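You operate a simulated robot arm through the tools that you are given. There is no shell and no other tool.

Carry out the task below with a simulated robot arm. There is one attempt and no reset: what you move stays moved.

JOB
Let air into the drum, drain the trap and switch the dryer off.
Fine: red air knob open till the display shows room pressure, shut again after the draining; drain beaker under the drain tubing; drain shut; black switch off last. Set down upright: drain beaker. Where these are worked on the way, their far stop is far enough and under half their travel is too little: red air knob.

The check looks at the end state, three seconds after you hand in, the way a careful person would. Anything else that was tipped, shoved, dropped, spilled or broken makes it a failure.

ROBOT AND FRAMES
A 6-joint arm with a two-finger parallel gripper, fixed in place. Base frame: the origin is on the floor under the middle of its stand, x ahead of it, y to its left, z up; the work surface is at about z = 0.8. Readings come in m, rad, newtons and seconds.
With the tool pointing down near the work surface it reaches from about 0.26 to 0.68 m from the base axis. Its first joint turns from -1.152 to 1.152 rad. Payload 2.9 kg.
The tool frame sits at the grasp point between the pads (the TCP): z along the fingers, y along the line on which they close. The tips reach 0.03 m beyond it. Largest opening 0.11 m; finger width 0.02, thickness 0.01; the body of the gripper, 0.048 by 0.112 m, starts 0.055 m behind the TCP.
Orientation is that of the tool frame in the base frame, as a unit quaternion [x, y, z, w]. With the fingers straight down and closing along the base's y, the tool's x points along the base's -x, its y along +y and its z along -z.

CONTROLS
- The arm moves only by the tool step_arm. Its argument "deltas" is a list of rows, each a list of 2 entries, a list of its own where there are three numbers: the shift along the tool's x, y, z in m, then the turn, a rotation vector about the tool's x, y, z in rad. In form: [[[dx, dy, dz], [ax, ay, az]], ...]. A call has 1 to 20 rows; each row shifts and turns the commanded pose from where the row before left it, along the tool's axes as they then stand. "claw" is the finger opening in m, from 0 to 0.11, set as the call begins (left out, the last holds). Each row takes 0.2 s and may step no farther than 0.05 m and 0.15 rad from the row before; otherwise, or with a gripper value out of range, the whole call is refused. Where a pose cannot be reached the arm comes as near as it can. A force on the tool above 40 N (or 10 N above the force at the start of the call, whichever is more), or a blocked arm, ends the call early, and 0.2 s more pass. The fingers move at their own pace (about 0.108 m/s each) and stop on an object; they squeeze with about 36 N. The grip force told is the motor's: it shows also when the fingers shut on nothing. Time passes only in rows, and 0.2 s behind the last, so rows that do not move let the fingers close. The reply holds the time, the measured pose of the TCP, the force on the tool along the base axes, the opening and the grip force, in the units named above and with some noise, with the torque about the TCP (base axes, N m) and any sound that the robot's microphone picked up.
- Cameras (640 x 400 px; columns grow to the right, rows downward): "scene" is fixed at [0.0851, 0.4353, 1.4002]; the picture's right is [-0.72, -0.69, 0.00], its down [-0.29, 0.30, -0.91] and it looks along [0.63, -0.66, -0.41] (base axes); focal length 319 px, centre (320, 200). "wrist" rides on the gripper at [0.073, 0.017, -0.103] in the tool frame; the picture's right is [-0.23, 0.97, 0.00], its down [-0.76, -0.18, -0.62] and it looks along [-0.61, -0.14, 0.78] (tool axes); focal length 222 px, centre (320, 200). There is no depth. A picture from a camera that has moved, and an enlarged one, comes with that camera's place and axes in the base frame and with its lens.
- grab_frame(camera): a new picture of that camera. The clock stands still meanwhile.
- close_up(camera, box): a new picture of the part [left, top, right, bottom] of that camera's present view, enlarged. The clock stands still meanwhile.
- job_done(): hands the job in; it is judged then, once.

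Nothing tells you positions but the pictures and the camera data. Unless the task says otherwise, let go and move clear before handing in.

The tools are called after "Request:" as a command line: name --argument value ..., lists and objects as JSON in quotes. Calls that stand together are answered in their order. step_arm: Moves the arm, as the interface text tells. Its arguments: {"type":"object","properties":{"deltas":{"type":"array","items":{"type":"array"}},"claw":{"type":"number"}},"required":["deltas"]} The other tools are called the same way: grab_frame (camera) takes a picture; close_up (camera, box) takes an enlarged picture of a part of a camera's view; job_done () hands the job in.

At the start:

```text
time_s: 0.0
tool_pos: [0.3837, 0.0202, 1.2948]
tool_rot: [0.001, 1.0, 0.001, 0.0]
contact_force: [-0.4, -0.2, 0.2]
ft_torque: [-0.04, -0.01, -0.02]
finger_gap: 0.1099
finger_force: 0.0
```

scene: 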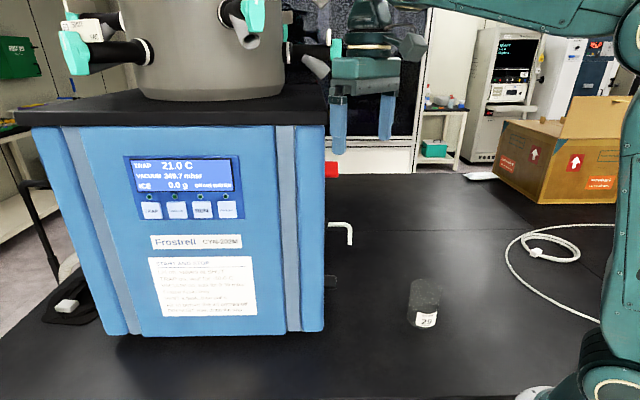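
wrist: 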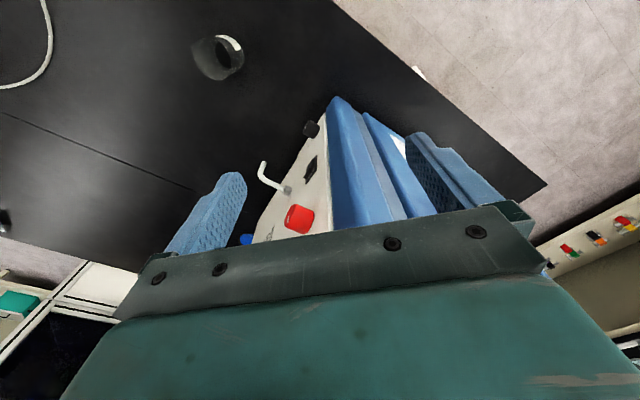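

I see a blue freeze dryer on the left with its display, a side panel with a red knob and drain tubing, and a small beaker on the bench. I'll take closer looks before moving.

Request:
close_up --camera "scene" --box '[120, 140, 260, 330]'

Request:
close_up --camera "scene" --box '[300, 140, 460, 340]'

Request:
close_up --camera "wrist" --box '[180, 20, 420, 260]'

```text
2.11 times, centred on (190, 235) of scene
camera zoom: at [0.0851, 0.4353, 1.4002], right [-0.72, -0.69, 0.0], down [-0.29, 0.3, -0.91], along [0.63, -0.66, -0.41], focal length 672 px, centre (594, 126)
```

zoom: 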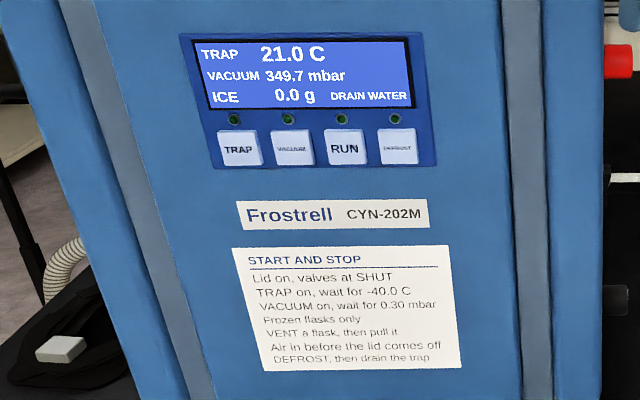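

```text
2.00 times, centred on (380, 240) of scene
camera zoom: at [0.0851, 0.4353, 1.4002], right [-0.72, -0.69, 0.0], down [-0.29, 0.3, -0.91], along [0.63, -0.66, -0.41], focal length 638 px, centre (200, 120)
```

zoom: 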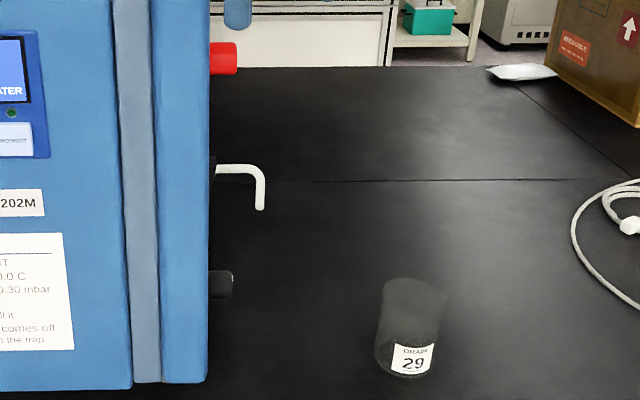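

```text
1.67 times, centred on (300, 140) of wrist
camera zoom: at [0.3094, 0.0378, 1.3978], right [0.23, 0.97, 0.0], down [0.76, -0.18, 0.62], along [0.61, -0.14, -0.78], focal length 370 px, centre (353, 300)
```

zoom: 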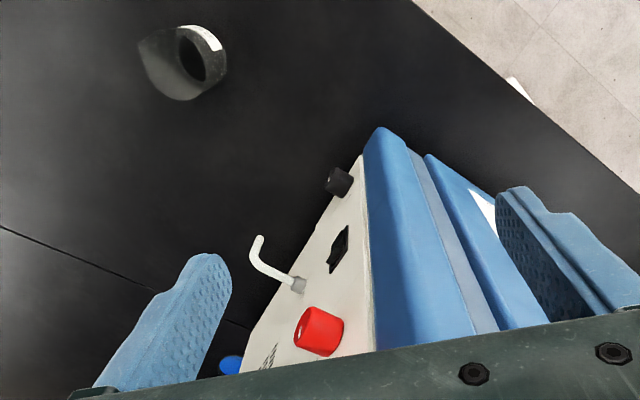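

The panel facing the robot carries a red knob (~[0.50,-0.03,1.19]), the tubing outlet (~[0.52,-0.14,0.95]), a black rocker (~[0.51,-0.02,1.04]), a black knob low at the front (~[0.49,-0.02,0.91]) and something blue at the back. I'll back off and tilt the gripper so the wrist camera faces that panel.

Request:
step_arm --deltas '[[[0.017, -0.025, 0.0325], [0, 0, 0]], [[0.017, -0.025, 0.0325], [0, 0, 0]], [[0.017, -0.025, 0.0325], [0, 0, 0]], [[0.017, -0.025, 0.0325], [0, 0, 0]], [[0.017, -0.025, 0.0325], [0, 0, 0]], [[0.017, -0.025, 0.0325], [0, 0, 0]], [[0, 0, 0], [0, 0, -0.13]], [[0, 0, 0], [0, 0, -0.13]], [[0, 0, 0], [0, 0, -0.13]], [[0, 0, 0], [0, 0, -0.13]], [[0, 0, 0], [0, 0, -0.13]], [[0, 0, 0], [0, 0, -0.135]], [[0, 0, 0], [0, -0.13, 0]], [[0, 0, 0], [0, -0.13, 0]], [[0, 0, 0], [0, -0.13, 0]], [[0, 0, 0], [0, -0.13, 0]], [[0, 0, 0], [0, -0.13, 0]], [[0, 0, 0], [0, -0.13, 0]]]'

```text
time_s: 3.8
tool_pos: [0.2807, -0.1295, 1.0997]
tool_rot: [-0.355, 0.854, 0.146, 0.352]
contact_force: [0.6, -1.0, 0.3]
ft_torque: [-0.02, -0.01, 0.01]
finger_gap: 0.1099
finger_force: 0.0
```

The arm is in a free area facing the panel. I'll take pictures from here.

Request:
grab_frame --camera "wrist"

Request:
grab_frame --camera "scene"

```text
taken
camera wrist: at [0.1804, -0.2049, 1.122], right [-0.57, 0.8, 0.16], down [0.2, -0.05, 0.98], along [0.79, 0.59, -0.13], focal length 222 px, centre (320, 200)
```

wrist: 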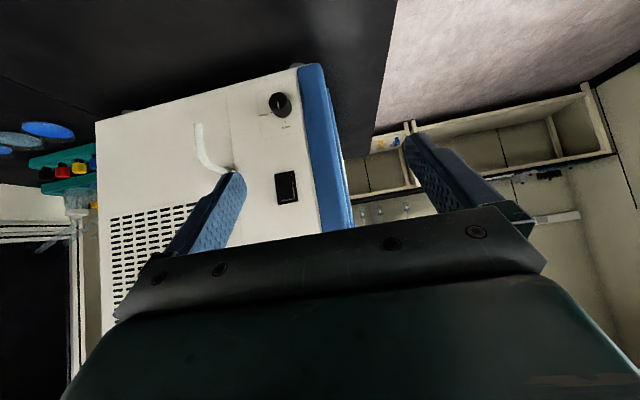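

```text
taken
```

scene: 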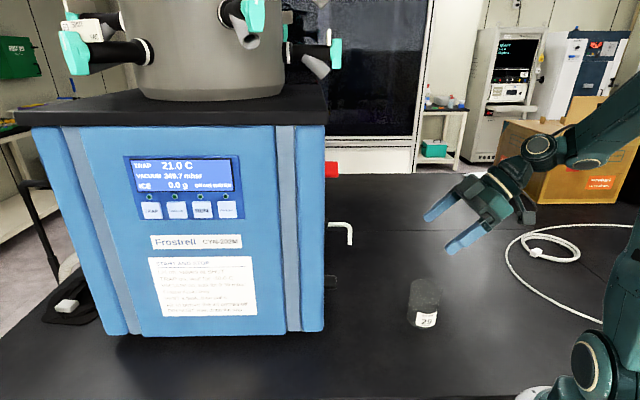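

The panel now shows a round black knob (low, front), a black rocker, the tubing and vents; the red knob hides behind the gripper. Taking close-ups.

Request:
close_up --camera "wrist" --box '[240, 70, 340, 132]'

Request:
close_up --camera "wrist" --box '[180, 110, 340, 230]'

Request:
close_up --camera "scene" --box '[310, 140, 450, 340]'

```text
6.40 times, centred on (290, 101) of wrist
camera zoom: at [0.1804, -0.2049, 1.122], right [-0.57, 0.8, 0.16], down [0.2, -0.05, 0.98], along [0.79, 0.59, -0.13], focal length 1422 px, centre (512, 834)
```

zoom: 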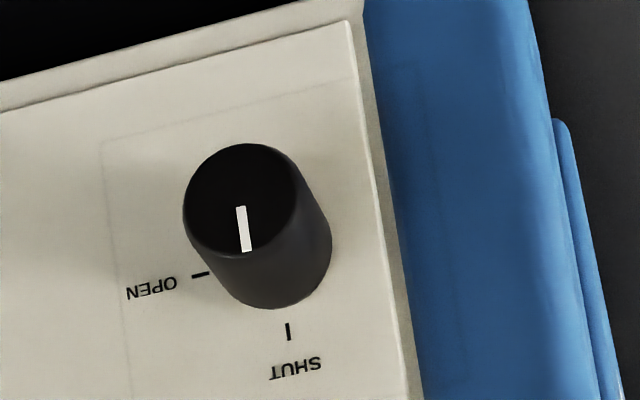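

```text
3.33 times, centred on (260, 170) of wrist
camera zoom: at [0.1804, -0.2049, 1.122], right [-0.57, 0.8, 0.16], down [0.2, -0.05, 0.98], along [0.79, 0.59, -0.13], focal length 740 px, centre (520, 300)
```

zoom: 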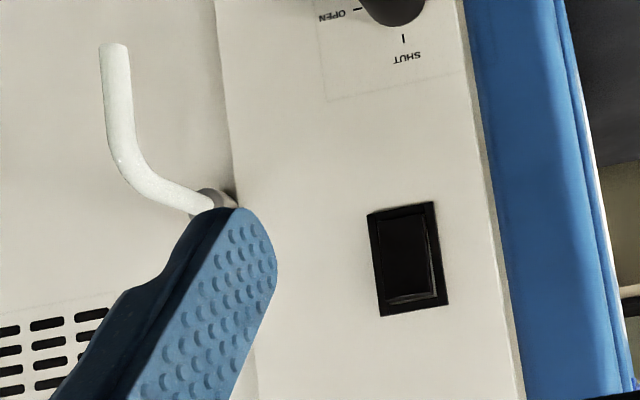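

```text
2.00 times, centred on (380, 240) of scene
camera zoom: at [0.0851, 0.4353, 1.4002], right [-0.72, -0.69, 0.0], down [-0.29, 0.3, -0.91], along [0.63, -0.66, -0.41], focal length 638 px, centre (200, 120)
```

zoom: 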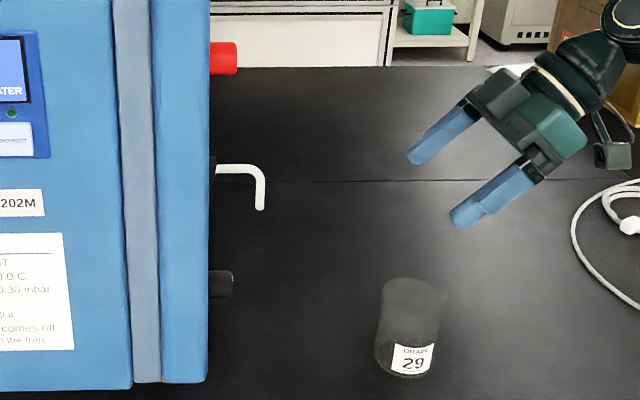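

The drain knob is the black round one, pointer at SHUT; OPEN is a quarter turn clockwise. The black rocker sits above it. Next I raise the camera to read the red air knob's markings.

Request:
step_arm --deltas '[[[-0.0281, 0, -0.0284], [0, 0, 0]], [[-0.0281, 0, -0.0284], [0, 0, 0]], [[-0.0281, 0, -0.0284], [0, 0, 0]], [[-0.0281, 0, -0.0284], [0, 0, 0]], [[-0.0281, 0, -0.0284], [0, 0, 0]]]'

Request:
close_up --camera "wrist" --box '[200, 90, 360, 210]'

Request:
grab_frame --camera "wrist"

```text
time_s: 5.0
tool_pos: [0.3175, -0.1034, 1.2425]
tool_rot: [-0.353, 0.855, 0.144, 0.352]
contact_force: [-0.4, 0.8, -0.1]
ft_torque: [-0.02, 0.01, 0.0]
finger_gap: 0.1099
finger_force: 0.1
out of reach, approached as far as the arm can: row 3, 4, 5
```

```text
3.33 times, centred on (280, 150) of wrist
camera zoom: at [0.2165, -0.1772, 1.2656], right [-0.57, 0.8, 0.16], down [0.2, -0.05, 0.98], along [0.8, 0.59, -0.13], focal length 740 px, centre (453, 367)
```

zoom: 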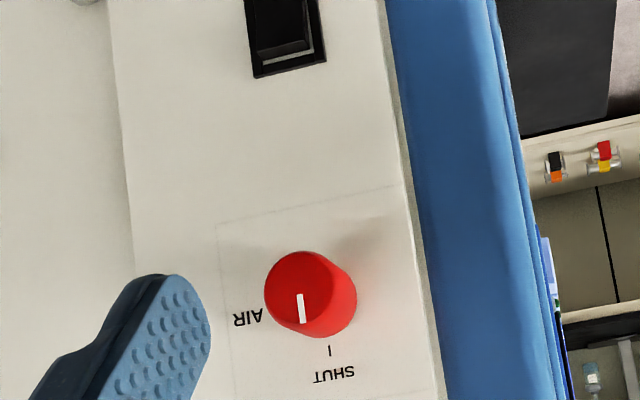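

```text
taken
camera wrist: at [0.2165, -0.1772, 1.2656], right [-0.57, 0.8, 0.16], down [0.2, -0.05, 0.98], along [0.8, 0.59, -0.13], focal length 222 px, centre (320, 200)
```

wrist: 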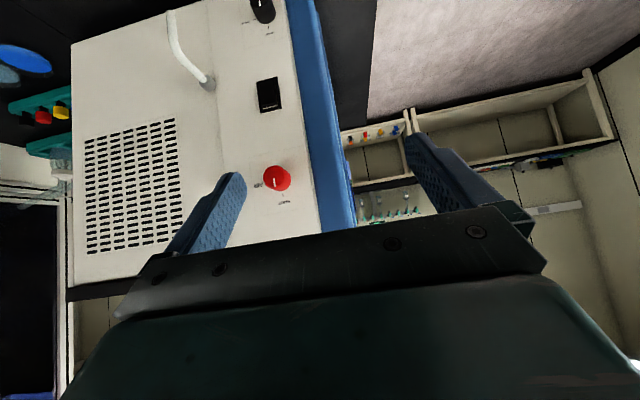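

Both knobs open a quarter turn clockwise (AIR and OPEN to the right of SHUT). The beaker goes first, so I move down toward it (about [0.32,-0.18]) and check its position from closer.

Request:
step_arm --deltas '[[[0.0299, -0.0124, 0.0126], [0, 0, 0]], [[0.0299, -0.0124, 0.0126], [0, 0, 0]], [[0.0299, -0.0124, 0.0126], [0, 0, 0]], [[0.0299, -0.0124, 0.0126], [0, 0, 0]]]'

```text
time_s: 6.0
tool_pos: [0.3169, -0.1732, 1.1224]
tool_rot: [-0.354, 0.854, 0.146, 0.352]
contact_force: [0.3, 0.0, -0.7]
ft_torque: [-0.03, 0.03, 0.03]
finger_gap: 0.1097
finger_force: 0.1
```

Request:
step_arm --deltas '[[[0.0288, -0.0023, 0.0278], [0, 0, 0]], [[0.0288, -0.0023, 0.0278], [0, 0, 0]], [[0.0288, -0.0023, 0.0278], [0, 0, 0]], [[0, 0, 0], [0, -0.09, 0]], [[0, 0, 0], [0, -0.09, 0]]]'

Request:
grab_frame --camera "wrist"

Request:
grab_frame --camera "scene"

```text
time_s: 7.2
tool_pos: [0.3234, -0.1785, 1.0028]
tool_rot: [-0.339, 0.819, 0.176, 0.427]
contact_force: [-0.2, 0.3, 0.3]
ft_torque: [0.03, -0.02, 0.01]
finger_gap: 0.11
finger_force: 0.0
out of reach, approached as far as the arm can: row 5
```

```text
taken
camera wrist: at [0.2204, -0.2549, 1.0021], right [-0.6, 0.78, 0.19], down [0.07, -0.18, 0.98], along [0.8, 0.6, 0.05], focal length 222 px, centre (320, 200)
```

wrist: 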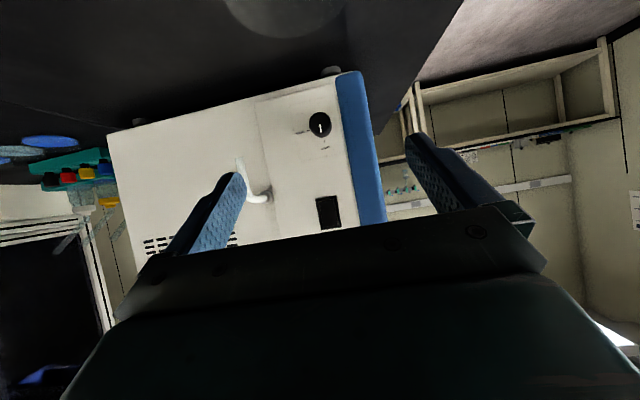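

```text
taken
```

scene: 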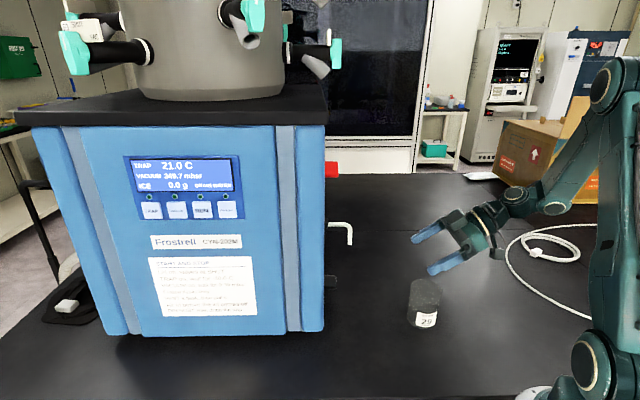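

The fingers hang above the beaker, laterally aligned within a couple of millimetres. I descend part way and check the pose.

Request:
step_arm --deltas '[[[0.0205, 0, 0.0143], [0, 0, 0]], [[0.0205, 0, 0.0143], [0, 0, 0]]]'

Request:
grab_frame --camera "wrist"

Request:
close_up --camera "scene" --box '[350, 200, 510, 340]'

```text
time_s: 7.8
tool_pos: [0.3234, -0.1781, 0.9529]
tool_rot: [-0.339, 0.819, 0.177, 0.427]
contact_force: [-0.1, -0.2, 0.2]
ft_torque: [0.01, -0.04, -0.01]
finger_gap: 0.11
finger_force: 0.0
```

```text
taken
camera wrist: at [0.2212, -0.2547, 0.9519], right [-0.6, 0.78, 0.19], down [0.07, -0.18, 0.98], along [0.8, 0.6, 0.05], focal length 222 px, centre (320, 200)
```

wrist: 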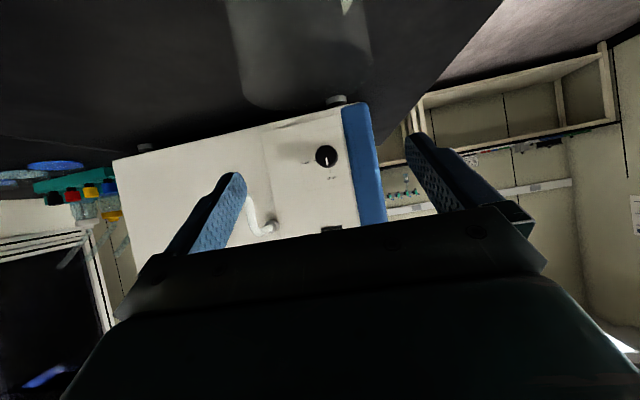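

```text
2.86 times, centred on (430, 270) of scene
camera zoom: at [0.0851, 0.4353, 1.4002], right [-0.72, -0.69, 0.0], down [-0.29, 0.3, -0.91], along [0.63, -0.66, -0.41], focal length 911 px, centre (6, 0)
```

zoom: 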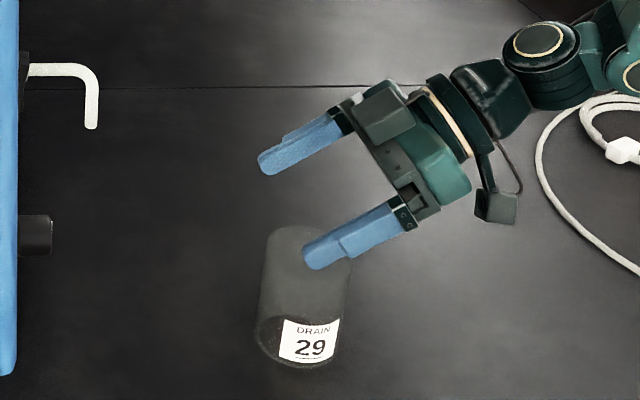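

The beaker is about 75 mm wide, 90 mm tall, and sits ~5 mm toward tool +y. I descend the rest with that correction, watching the force.

Request:
step_arm --deltas '[[[0.018, 0.00125, 0.0126], [0, 0, 0]], [[0.018, 0.00125, 0.0126], [0, 0, 0]], [[0.018, 0.00125, 0.0126], [0, 0, 0]], [[0.018, 0.00125, 0.0126], [0, 0, 0]]]'

Request:
grab_frame --camera "wrist"

Request:
close_up --camera "scene" --box '[350, 220, 510, 340]'

```text
time_s: 8.8
tool_pos: [0.3201, -0.176, 0.865]
tool_rot: [-0.34, 0.819, 0.177, 0.427]
contact_force: [-0.2, -0.2, 0.9]
ft_torque: [0.0, 0.01, -0.02]
finger_gap: 0.11
finger_force: 0.2
```

```text
taken
camera wrist: at [0.2178, -0.2521, 0.8636], right [-0.6, 0.78, 0.18], down [0.07, -0.18, 0.98], along [0.8, 0.6, 0.05], focal length 222 px, centre (320, 200)
```

wrist: 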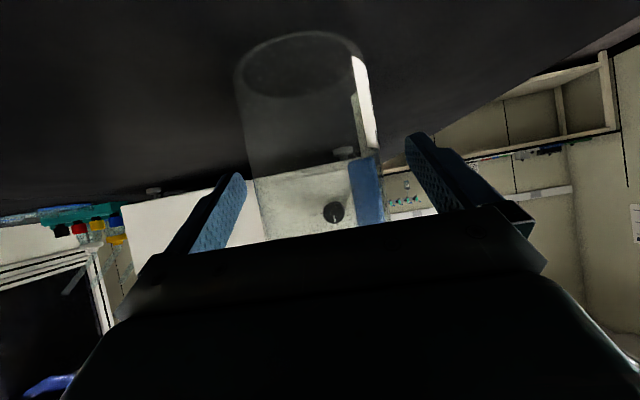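

```text
3.33 times, centred on (430, 280) of scene
camera zoom: at [0.0851, 0.4353, 1.4002], right [-0.72, -0.69, 0.0], down [-0.29, 0.3, -0.91], along [0.63, -0.66, -0.41], focal length 1063 px, centre (-47, -67)
```

zoom: 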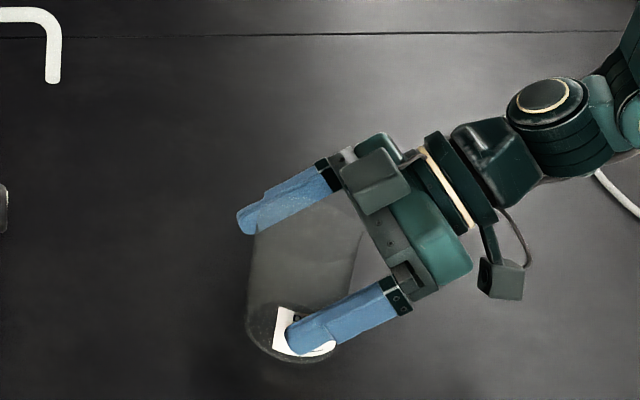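

The beaker is between the fingers with no contact. Closing the gripper on it.

Request:
step_arm --deltas '[[[0, 0, 0], [0, 0, 0]], [[0, 0, 0], [0, 0, 0]], [[0, 0, 0], [0, 0, 0]], [[0, 0, 0], [0, 0, 0]]]' --claw 0.055

Request:
grab_frame --camera "wrist"

Request:
close_up --camera "scene" --box '[350, 220, 510, 340]'

```text
time_s: 9.8
tool_pos: [0.3206, -0.1758, 0.8639]
tool_rot: [-0.34, 0.819, 0.176, 0.427]
contact_force: [-0.2, 0.1, -0.7]
ft_torque: [0.17, 0.15, 0.1]
finger_gap: 0.0675
finger_force: 36.2
```

```text
taken
camera wrist: at [0.2178, -0.2521, 0.8639], right [-0.6, 0.78, 0.19], down [0.07, -0.18, 0.98], along [0.8, 0.6, 0.05], focal length 222 px, centre (320, 200)
```

wrist: 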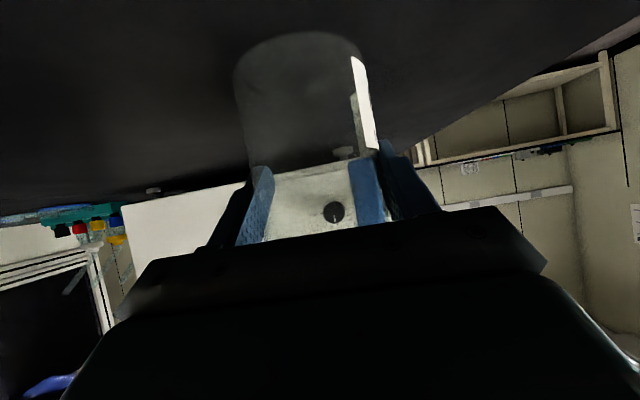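

```text
3.33 times, centred on (430, 280) of scene
camera zoom: at [0.0851, 0.4353, 1.4002], right [-0.72, -0.69, 0.0], down [-0.29, 0.3, -0.91], along [0.63, -0.66, -0.41], focal length 1063 px, centre (-47, -67)
```

zoom: 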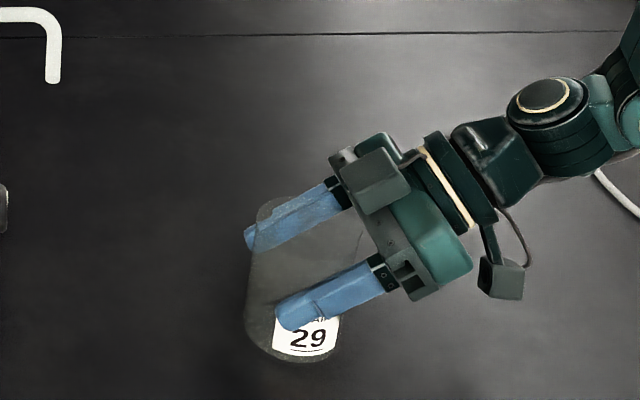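

The grip holds at 67.5 mm (36 N). I lift 20 mm and move to a spot in front of the tubing (outlet at about [0.53,-0.146,0.937]).

Request:
step_arm --deltas '[[[-0.0082, 0, -0.00575], [0, 0, 0]], [[-0.0082, 0, -0.00575], [0, 0, 0]], [[-0.0065, -0.0257, 0.0093], [0, 0, 0]], [[-0.0065, -0.0257, 0.0093], [0, 0, 0]], [[-0.0065, -0.0257, 0.0093], [0, 0, 0]], [[-0.0065, -0.0257, 0.0093], [0, 0, 0]], [[-0.0065, -0.0257, 0.0093], [0, 0, 0]]]'

Request:
grab_frame --camera "scene"

Request:
grab_frame --camera "wrist"

```text
time_s: 11.4
tool_pos: [0.4521, -0.2267, 0.8852]
tool_rot: [-0.34, 0.819, 0.177, 0.426]
contact_force: [-0.4, -0.2, -0.4]
ft_torque: [-0.01, 0.01, 0.01]
finger_gap: 0.0677
finger_force: 35.3
```

```text
taken
```

scene: 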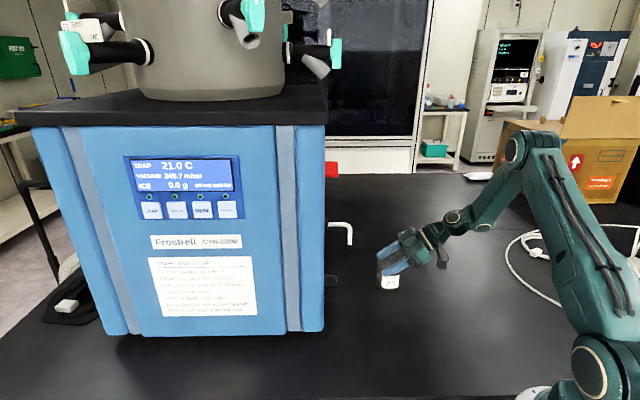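

```text
taken
camera wrist: at [0.3494, -0.3026, 0.8843], right [-0.6, 0.78, 0.19], down [0.07, -0.18, 0.98], along [0.8, 0.6, 0.05], focal length 222 px, centre (320, 200)
```

wrist: 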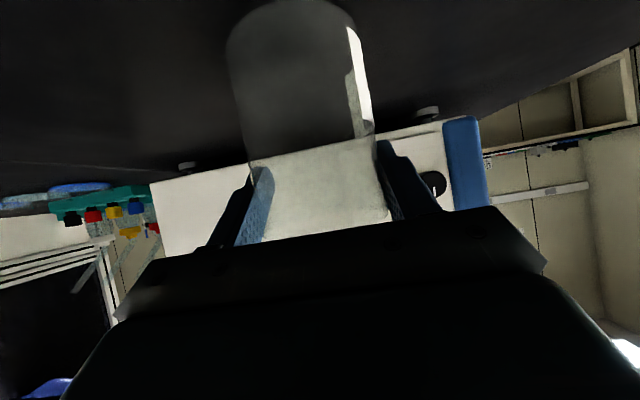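

The beaker is held upright. Moving it forward toward the tubing in two stages.

Request:
step_arm --deltas '[[[-0.0203, 0, 0.029], [0, 0, 0]], [[-0.0203, 0, 0.029], [0, 0, 0]]]'

Request:
close_up --camera "scene" --box '[310, 190, 470, 310]'

Request:
grab_frame --camera "wrist"

```text
time_s: 12.0
tool_pos: [0.5015, -0.1758, 0.8856]
tool_rot: [-0.339, 0.819, 0.177, 0.427]
contact_force: [-0.1, 0.0, -1.7]
ft_torque: [-0.01, 0.01, 0.02]
finger_gap: 0.0677
finger_force: 36.3
```

```text
3.33 times, centred on (390, 250) of scene
camera zoom: at [0.0851, 0.4353, 1.4002], right [-0.72, -0.69, 0.0], down [-0.29, 0.3, -0.91], along [0.63, -0.66, -0.41], focal length 1063 px, centre (87, 33)
```

zoom: 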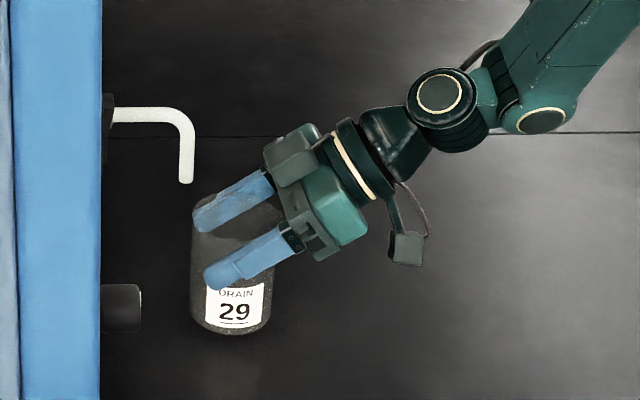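

```text
taken
camera wrist: at [0.4001, -0.253, 0.8851], right [-0.6, 0.78, 0.19], down [0.07, -0.18, 0.98], along [0.8, 0.6, 0.05], focal length 222 px, centre (320, 200)
```

wrist: 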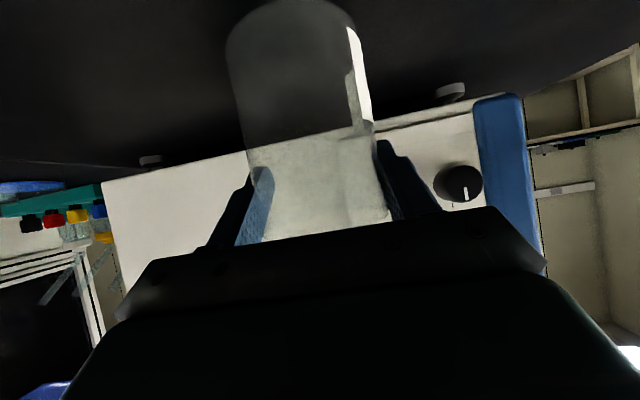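

The rim will sit under the outlet after about 28 mm more along each of x and y. I move in, then lower to just above the bench.

Request:
step_arm --deltas '[[[-0.01135, 0, 0.0162], [0, 0, 0]], [[-0.01135, 0, 0.0162], [0, 0, 0]]]'

Request:
close_up --camera "scene" --box '[310, 190, 470, 310]'

Request:
grab_frame --camera "wrist"

```text
time_s: 12.6
tool_pos: [0.5302, -0.1483, 0.8857]
tool_rot: [-0.339, 0.82, 0.176, 0.426]
contact_force: [0.8, 0.3, -1.4]
ft_torque: [0.02, 0.01, -0.01]
finger_gap: 0.0679
finger_force: 36.0
```

```text
3.33 times, centred on (390, 250) of scene
camera zoom: at [0.0851, 0.4353, 1.4002], right [-0.72, -0.69, 0.0], down [-0.29, 0.3, -0.91], along [0.63, -0.66, -0.41], focal length 1063 px, centre (87, 33)
```

zoom: 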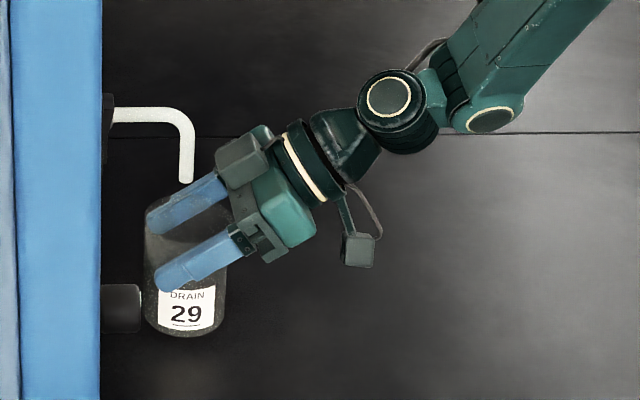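

```text
taken
camera wrist: at [0.4274, -0.2241, 0.8847], right [-0.6, 0.78, 0.19], down [0.07, -0.18, 0.98], along [0.8, 0.6, 0.05], focal length 222 px, centre (320, 200)
```

wrist: 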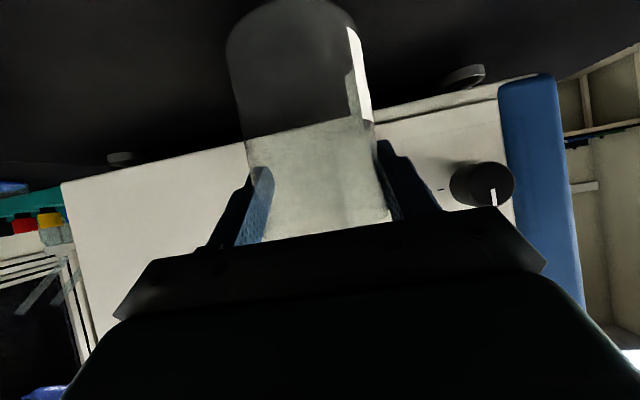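

The beaker is under the outlet. Lowering to the bench gently.

Request:
step_arm --deltas '[[[0.0057, 0, 0.004], [0, 0, 0]], [[0.0057, 0, 0.004], [0, 0, 0]], [[0.0041, 0, 0.00287], [0, 0, 0]]]'

Request:
close_up --camera "scene" --box '[310, 190, 470, 310]'

```text
time_s: 13.4
tool_pos: [0.5285, -0.148, 0.8654]
tool_rot: [-0.339, 0.82, 0.176, 0.427]
contact_force: [0.5, -0.8, 4.0]
ft_torque: [0.14, -0.23, -0.09]
finger_gap: 0.0677
finger_force: 36.0
```

```text
3.33 times, centred on (390, 250) of scene
camera zoom: at [0.0851, 0.4353, 1.4002], right [-0.72, -0.69, 0.0], down [-0.29, 0.3, -0.91], along [0.63, -0.66, -0.41], focal length 1063 px, centre (87, 33)
```

zoom: 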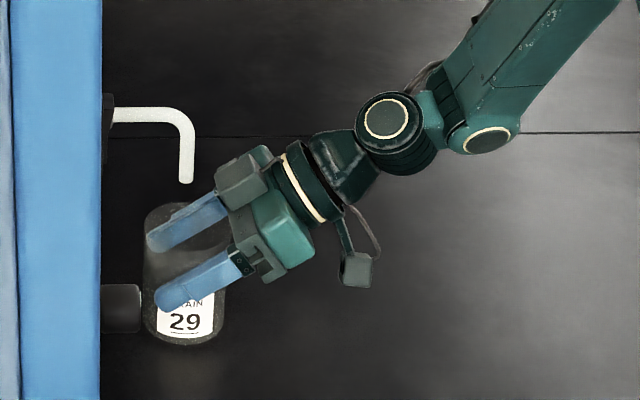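

The beaker rests on the bench (4 N contact). Opening the fingers and backing straight away.

Request:
step_arm --deltas '[[[0, 0, 0], [0, 0, 0]], [[0, 0, 0], [0, 0, 0]], [[0, 0, 0], [0, 0, 0]]]' --claw 0.11

Request:
step_arm --deltas '[[[0, 0, -0.02], [0, 0, 0]], [[0, 0, -0.03], [0, 0, 0]], [[0, 0, -0.04], [0, 0, 0]], [[0, 0, -0.04], [0, 0, 0]]]'

Request:
grab_frame --camera "wrist"

Request:
grab_frame --camera "scene"

```text
time_s: 14.2
tool_pos: [0.5284, -0.1483, 0.8664]
tool_rot: [-0.34, 0.82, 0.177, 0.426]
contact_force: [0.3, -0.5, -0.5]
ft_torque: [0.04, 0.0, 0.01]
finger_gap: 0.11
finger_force: 0.1
```

```text
time_s: 15.2
tool_pos: [0.4534, -0.2226, 0.942]
tool_rot: [-0.34, 0.819, 0.177, 0.427]
contact_force: [-0.8, -0.2, 0.3]
ft_torque: [-0.01, -0.02, 0.01]
finger_gap: 0.1099
finger_force: 0.0
```

```text
taken
camera wrist: at [0.3509, -0.299, 0.9417], right [-0.6, 0.78, 0.19], down [0.07, -0.18, 0.98], along [0.8, 0.6, 0.05], focal length 222 px, centre (320, 200)
```

wrist: 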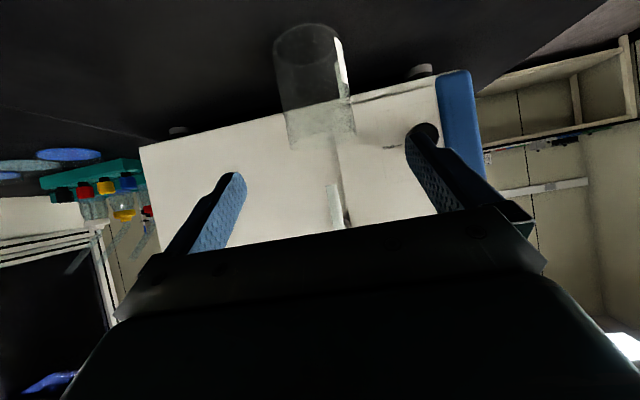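

```text
taken
```

scene: 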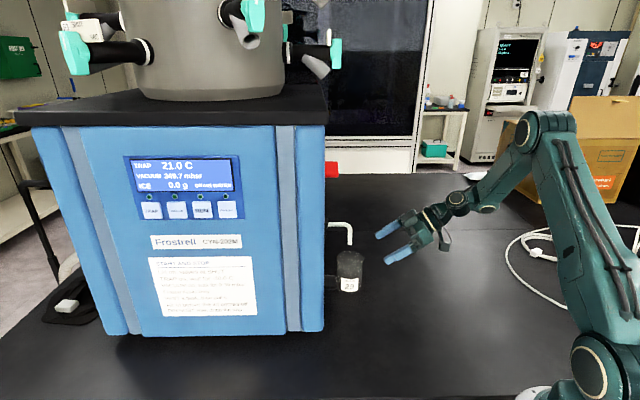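

The beaker stands upright, aligned under the outlet in both views. Next is the red air knob at about [0.492,-0.044,1.184]: I rise in front of it and bring the tool horizontal.

Request:
step_arm --deltas '[[[-0.0311, 0.01414, -0.01586], [0, 0, 0]], [[-0.0311, 0.01414, -0.01586], [0, 0, 0]], [[-0.0311, 0.01414, -0.01586], [0, 0, 0]], [[-0.0311, 0.01414, -0.01586], [0, 0, 0]], [[-0.0311, 0.01414, -0.01586], [0, 0, 0]], [[-0.0311, 0.01414, -0.01586], [0, 0, 0]], [[-0.0311, 0.01414, -0.01586], [0, 0, 0]], [[0, 0, 0], [0, -0.1222, 0]], [[0, 0, 0], [0, -0.1222, 0]], [[0, 0, 0], [0, -0.1222, 0]], [[0, 0, 0], [0, -0.1222, 0]], [[0, 0, 0], [0, -0.1222, 0]]]'

Request:
grab_frame --camera "wrist"

Request:
grab_frame --camera "scene"

```text
time_s: 17.8
tool_pos: [0.4428, -0.0873, 1.1652]
tool_rot: [-0.284, 0.7, 0.244, 0.608]
contact_force: [1.0, -1.0, -0.6]
ft_torque: [-0.03, 0.03, 0.02]
finger_gap: 0.1102
finger_force: 0.0
out of reach, approached as far as the arm can: row 10, 11, 12
```

```text
taken
camera wrist: at [0.3487, -0.1526, 1.1076], right [-0.65, 0.72, 0.22], down [-0.25, -0.48, 0.84], along [0.72, 0.5, 0.49], focal length 222 px, centre (320, 200)
```

wrist: 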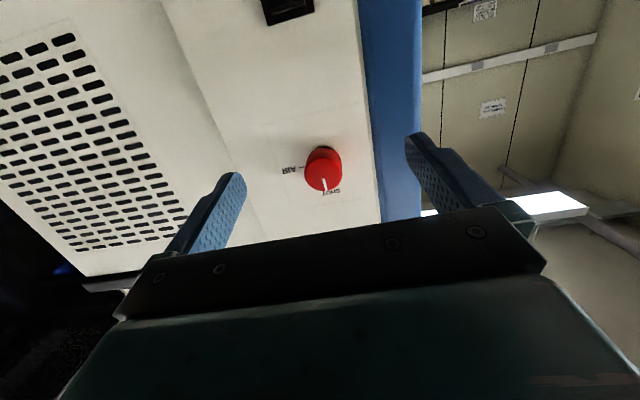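

```text
taken
```

scene: 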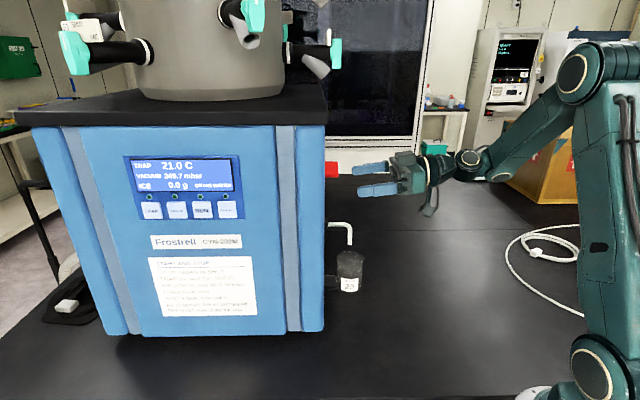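

The arm stopped short of its retreat limit: TCP is ~36 mm in front of the knob, tilted slightly. I step forward a little and finish leveling the tool, then look.

Request:
step_arm --deltas '[[[-0.0208, -0.004, 0.0125], [0, 0, 0]], [[0, 0, 0], [-0.018, -0.071, 0]], [[0, 0, 0], [0, -0.071, 0]]]'

Request:
grab_frame --camera "wrist"

Request:
close_up --camera "scene" --box '[310, 120, 470, 220]'

```text
time_s: 18.6
tool_pos: [0.4826, -0.0521, 1.1885]
tool_rot: [-0.267, 0.665, 0.259, 0.647]
contact_force: [0.5, 0.0, 0.1]
ft_torque: [0.01, 0.0, -0.02]
finger_gap: 0.1103
finger_force: 0.1
out of reach, approached as far as the arm can: row 3
```

```text
taken
camera wrist: at [0.3951, -0.1114, 1.1182], right [-0.67, 0.71, 0.23], down [-0.31, -0.54, 0.78], along [0.67, 0.45, 0.59], focal length 222 px, centre (320, 200)
```

wrist: 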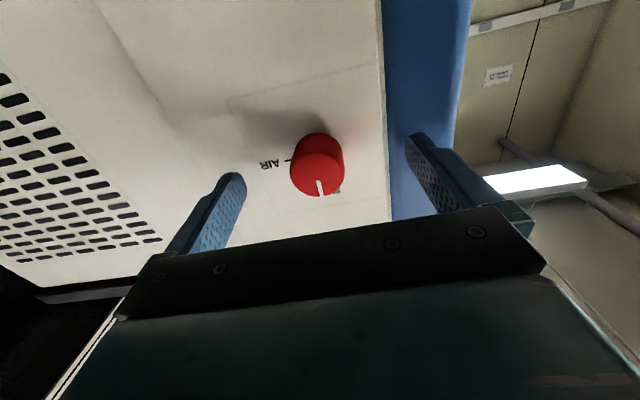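

```text
4.00 times, centred on (390, 170) of scene
camera zoom: at [0.0851, 0.4353, 1.4002], right [-0.72, -0.69, 0.0], down [-0.29, 0.3, -0.91], along [0.63, -0.66, -0.41], focal length 1276 px, centre (40, 320)
```

zoom: 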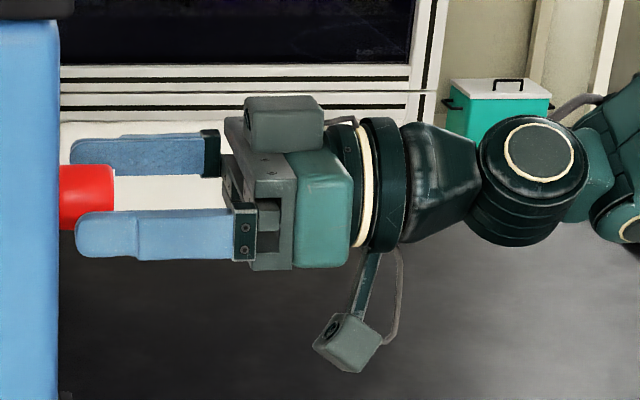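

The tool is now level and the open fingers already straddle the red knob without contact. I take close-ups to measure the remaining offset.

Request:
close_up --camera "wrist" --box '[240, 100, 400, 220]'

Request:
close_up --camera "scene" --box '[310, 140, 390, 200]'

```text
3.33 times, centred on (320, 160) of wrist
camera zoom: at [0.3951, -0.1114, 1.1182], right [-0.67, 0.71, 0.23], down [-0.31, -0.54, 0.78], along [0.67, 0.45, 0.59], focal length 740 px, centre (320, 333)
```

zoom: 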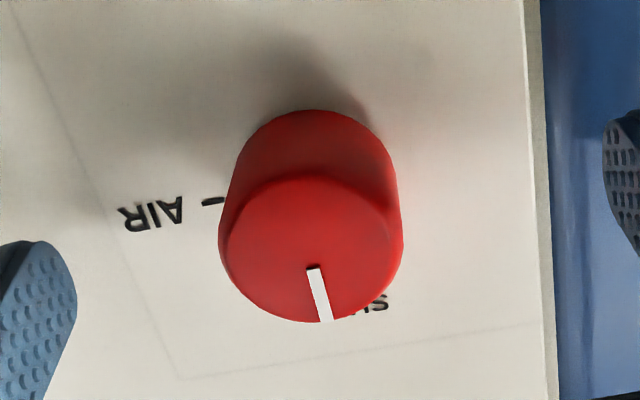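

```text
6.67 times, centred on (350, 170) of scene
camera zoom: at [0.0851, 0.4353, 1.4002], right [-0.72, -0.69, 0.0], down [-0.29, 0.3, -0.91], along [0.63, -0.66, -0.41], focal length 2126 px, centre (120, 400)
```

zoom: 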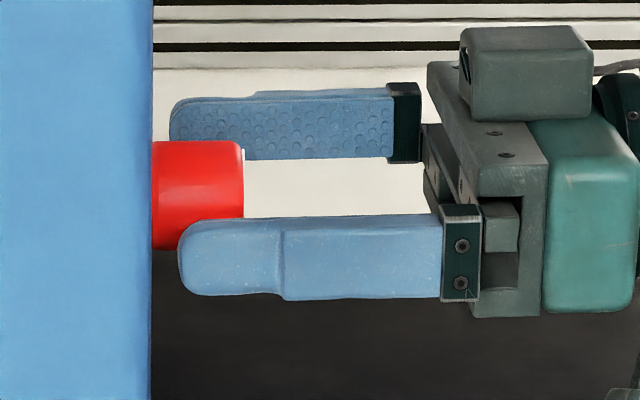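

The knob is ~33 mm wide and sits about 3 mm below and 1 mm to the -y side of the tool axis; the tips overlap it by ~22 mm. I make that correction.

Request:
step_arm --deltas '[[[0.003, -0.001, 0], [0, 0, 0]]]'

Request:
close_up --camera "wrist" --box '[220, 100, 440, 240]'

Request:
close_up --camera "scene" --box '[310, 140, 390, 200]'

```text
time_s: 19.1
tool_pos: [0.49, -0.0463, 1.1879]
tool_rot: [-0.27, 0.658, 0.266, 0.651]
contact_force: [-15.6, -12.8, 1.8]
ft_torque: [0.15, -0.21, 1.28]
finger_gap: 0.1099
finger_force: 0.0
out of reach, approached as far as the arm can: row 1
stopped in row 1: the force on the tool passed its limit at 47 N (the readings are from after the stop); the commanded pose is now the measured one
```

```text
2.86 times, centred on (330, 170) of wrist
camera zoom: at [0.4037, -0.106, 1.1162], right [-0.68, 0.7, 0.23], down [-0.31, -0.56, 0.77], along [0.66, 0.45, 0.6], focal length 635 px, centre (291, 286)
```

zoom: 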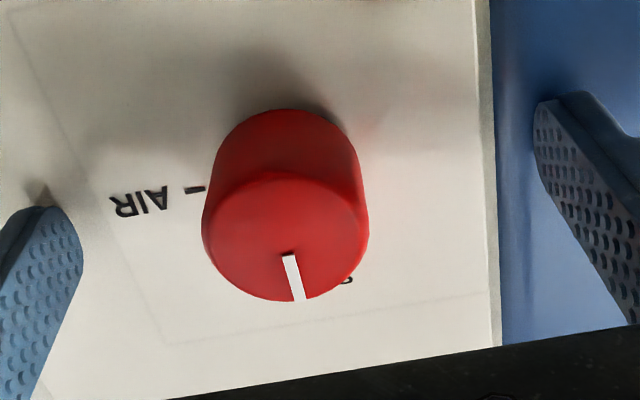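

```text
6.67 times, centred on (350, 170) of scene
camera zoom: at [0.0845, 0.4349, 1.4004], right [-0.72, -0.69, 0.0], down [-0.29, 0.3, -0.91], along [0.63, -0.66, -0.41], focal length 2126 px, centre (120, 400)
```

zoom: 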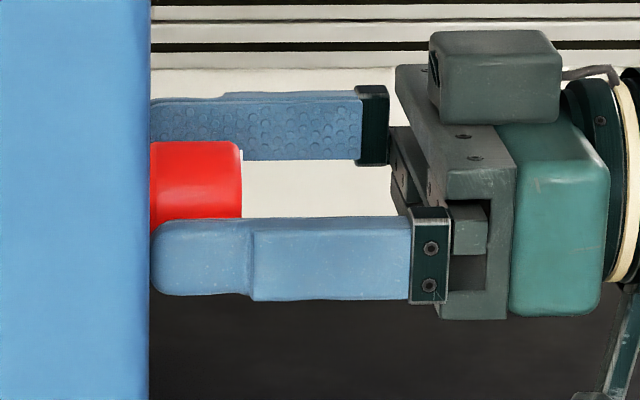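

The arm could not hold that pose and slid forward, a fingertip touching the panel. I look at the whole arm before backing off.

Request:
grab_frame --camera "scene"

Request:
close_up --camera "scene" --box '[340, 20, 640, 400]'

```text
taken
```

scene: 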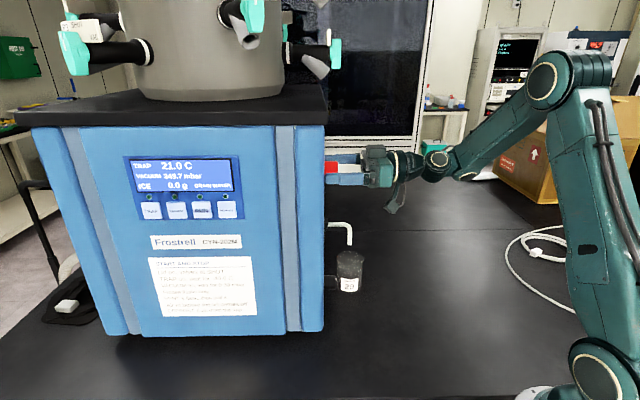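

```text
1.05 times, centred on (490, 210) of scene (not enlarged: the box is as wide or as high as the picture)
camera zoom: at [0.0845, 0.4349, 1.4004], right [-0.72, -0.69, 0.0], down [-0.29, 0.3, -0.91], along [0.63, -0.66, -0.41], focal length 336 px, centre (141, 190)
```

zoom: 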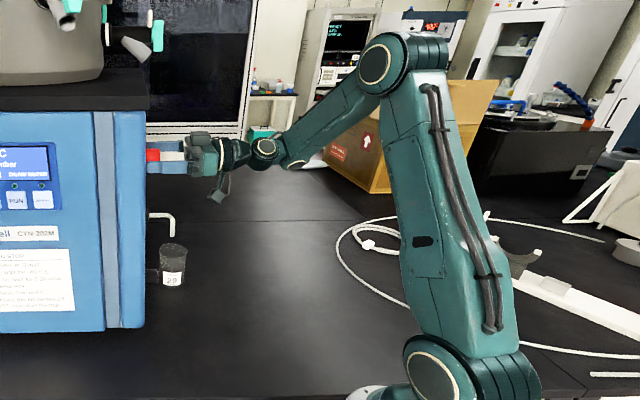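

The wrist limit appears when the tool points exactly along the panel normal here, so I'll work with the tool turned a few degrees to the right. First I back off the panel with a small yaw.

Request:
step_arm --deltas '[[[0, 0, -0.015], [0.13, 0.06, 0]]]'

```text
time_s: 19.5
tool_pos: [0.4818, -0.0564, 1.1885]
tool_rot: [-0.235, 0.694, 0.214, 0.647]
contact_force: [-0.3, -0.1, 0.3]
ft_torque: [-0.02, -0.01, -0.02]
finger_gap: 0.11
finger_force: 0.0
```

No contact now, yaw 37°. Backing off further.

Request:
step_arm --deltas '[[[0, 0, -0.02], [0, 0, 0]], [[0, 0, -0.02], [0, 0, 0]]]'

Request:
close_up --camera "scene" --box '[310, 120, 470, 220]'

Request:
close_up --camera "wrist" --box '[200, 80, 440, 260]'

```text
time_s: 20.1
tool_pos: [0.4498, -0.0798, 1.1896]
tool_rot: [-0.235, 0.693, 0.215, 0.647]
contact_force: [0.2, 0.2, -0.2]
ft_torque: [-0.01, -0.03, 0.0]
finger_gap: 0.1101
finger_force: 0.0
```

```text
4.00 times, centred on (390, 170) of scene
camera zoom: at [0.0851, 0.4354, 1.4002], right [-0.72, -0.69, 0.0], down [-0.29, 0.3, -0.91], along [0.63, -0.66, -0.41], focal length 1276 px, centre (40, 320)
```

zoom: 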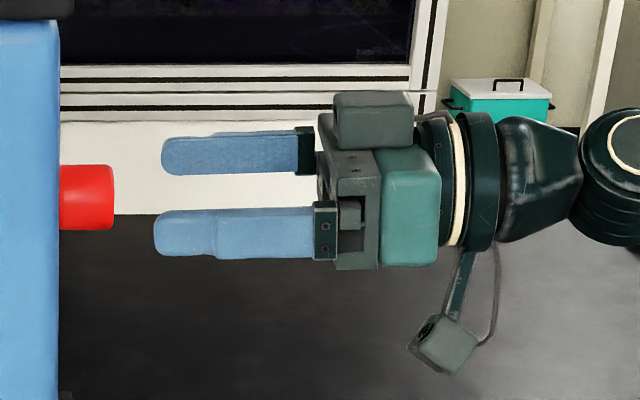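

```text
2.22 times, centred on (320, 170) of wrist
camera zoom: at [0.3524, -0.1309, 1.1249], right [-0.58, 0.79, 0.22], down [-0.35, -0.48, 0.81], along [0.74, 0.39, 0.55], focal length 494 px, centre (320, 267)
```

zoom: 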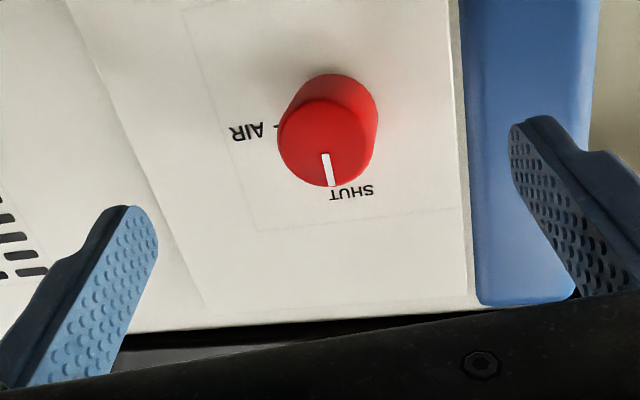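

The knob face is confirmed at [0.492,-0.045,1.184] and the dryer hasn't moved. I'll roll the gripper so the fingers go above and below the knob, tool 12° right of the panel normal, so that turning ends in a comfortable pose.

Request:
step_arm --deltas '[[[0, 0, 0], [0.07, -0.073, 0]], [[0, 0, 0], [0, 0, -0.1428]], [[0, 0, 0], [0, 0, -0.1428]], [[0, 0, 0], [0, 0, -0.1428]], [[0, 0, 0], [0, 0, -0.1428]], [[0, 0, 0], [0, 0, -0.1428]], [[0, 0, 0], [0, 0, -0.1428]], [[0, 0, 0], [0, 0, -0.1428]], [[0, 0, 0], [0, 0, -0.1428]], [[0, 0, 0], [0, 0, -0.1428]], [[0, 0, 0], [0, 0, -0.1428]], [[0, 0, 0], [0, 0, -0.1428]]]'

Request:
grab_frame --camera "wrist"

Request:
grab_frame --camera "scene"

```text
time_s: 22.7
tool_pos: [0.4488, -0.0793, 1.1913]
tool_rot: [0.623, -0.332, 0.341, -0.62]
contact_force: [0.2, -0.3, 0.2]
ft_torque: [0.02, 0.01, -0.04]
finger_gap: 0.1099
finger_force: 0.0
```

```text
taken
camera wrist: at [0.4015, -0.1955, 1.1742], right [-0.12, 0.18, -0.98], down [-0.94, 0.3, 0.17], along [0.32, 0.94, 0.14], focal length 222 px, centre (320, 200)
```

wrist: 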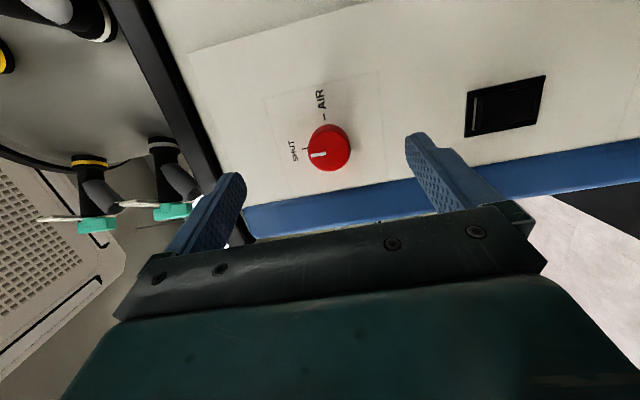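

```text
taken
```

scene: 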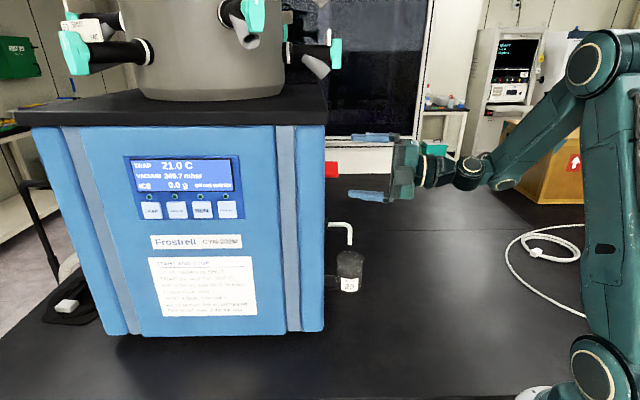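

Fingers are now above/below, tool level at yaw 33°. I narrow the opening to 60 mm and align onto the knob axis before approaching.

Request:
step_arm --deltas '[[[0.0051, 0.0073, 0.006], [0, 0, 0]], [[0, 0, 0], [0, 0, 0]]]' --claw 0.06

Request:
close_up --camera "wrist" --box '[220, 70, 460, 250]'

Request:
close_up --camera "scene" --box '[310, 120, 430, 220]'

```text
time_s: 23.3
tool_pos: [0.4572, -0.0808, 1.1836]
tool_rot: [0.622, -0.334, 0.34, -0.621]
contact_force: [-0.8, -0.1, 0.2]
ft_torque: [-0.01, 0.01, 0.04]
finger_gap: 0.0596
finger_force: 0.1
```

```text
2.22 times, centred on (340, 160) of wrist
camera zoom: at [0.4093, -0.1968, 1.1665], right [-0.12, 0.18, -0.98], down [-0.94, 0.3, 0.17], along [0.32, 0.94, 0.14], focal length 494 px, centre (276, 289)
```

zoom: 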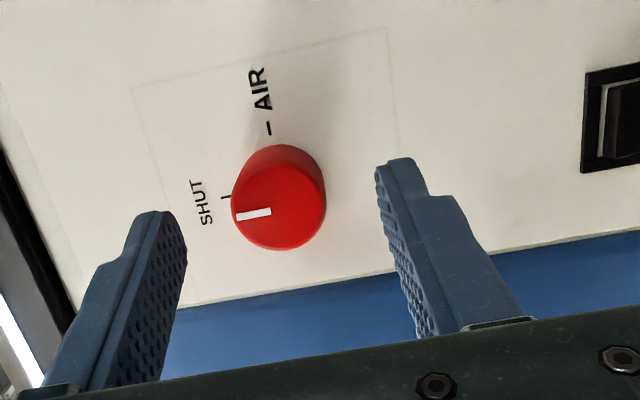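

```text
4.00 times, centred on (370, 170) of scene
camera zoom: at [0.0851, 0.4353, 1.4002], right [-0.72, -0.69, 0.0], down [-0.29, 0.3, -0.91], along [0.63, -0.66, -0.41], focal length 1276 px, centre (120, 320)
```

zoom: 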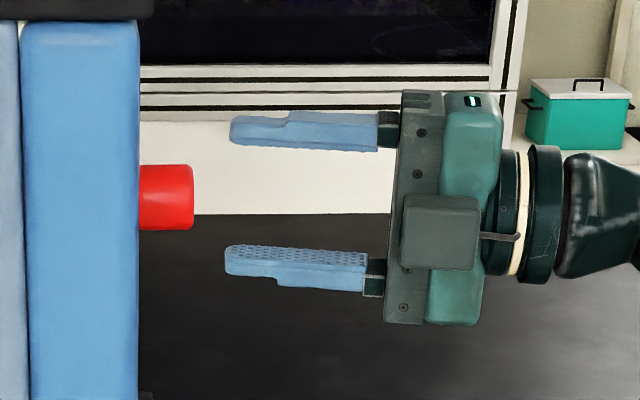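

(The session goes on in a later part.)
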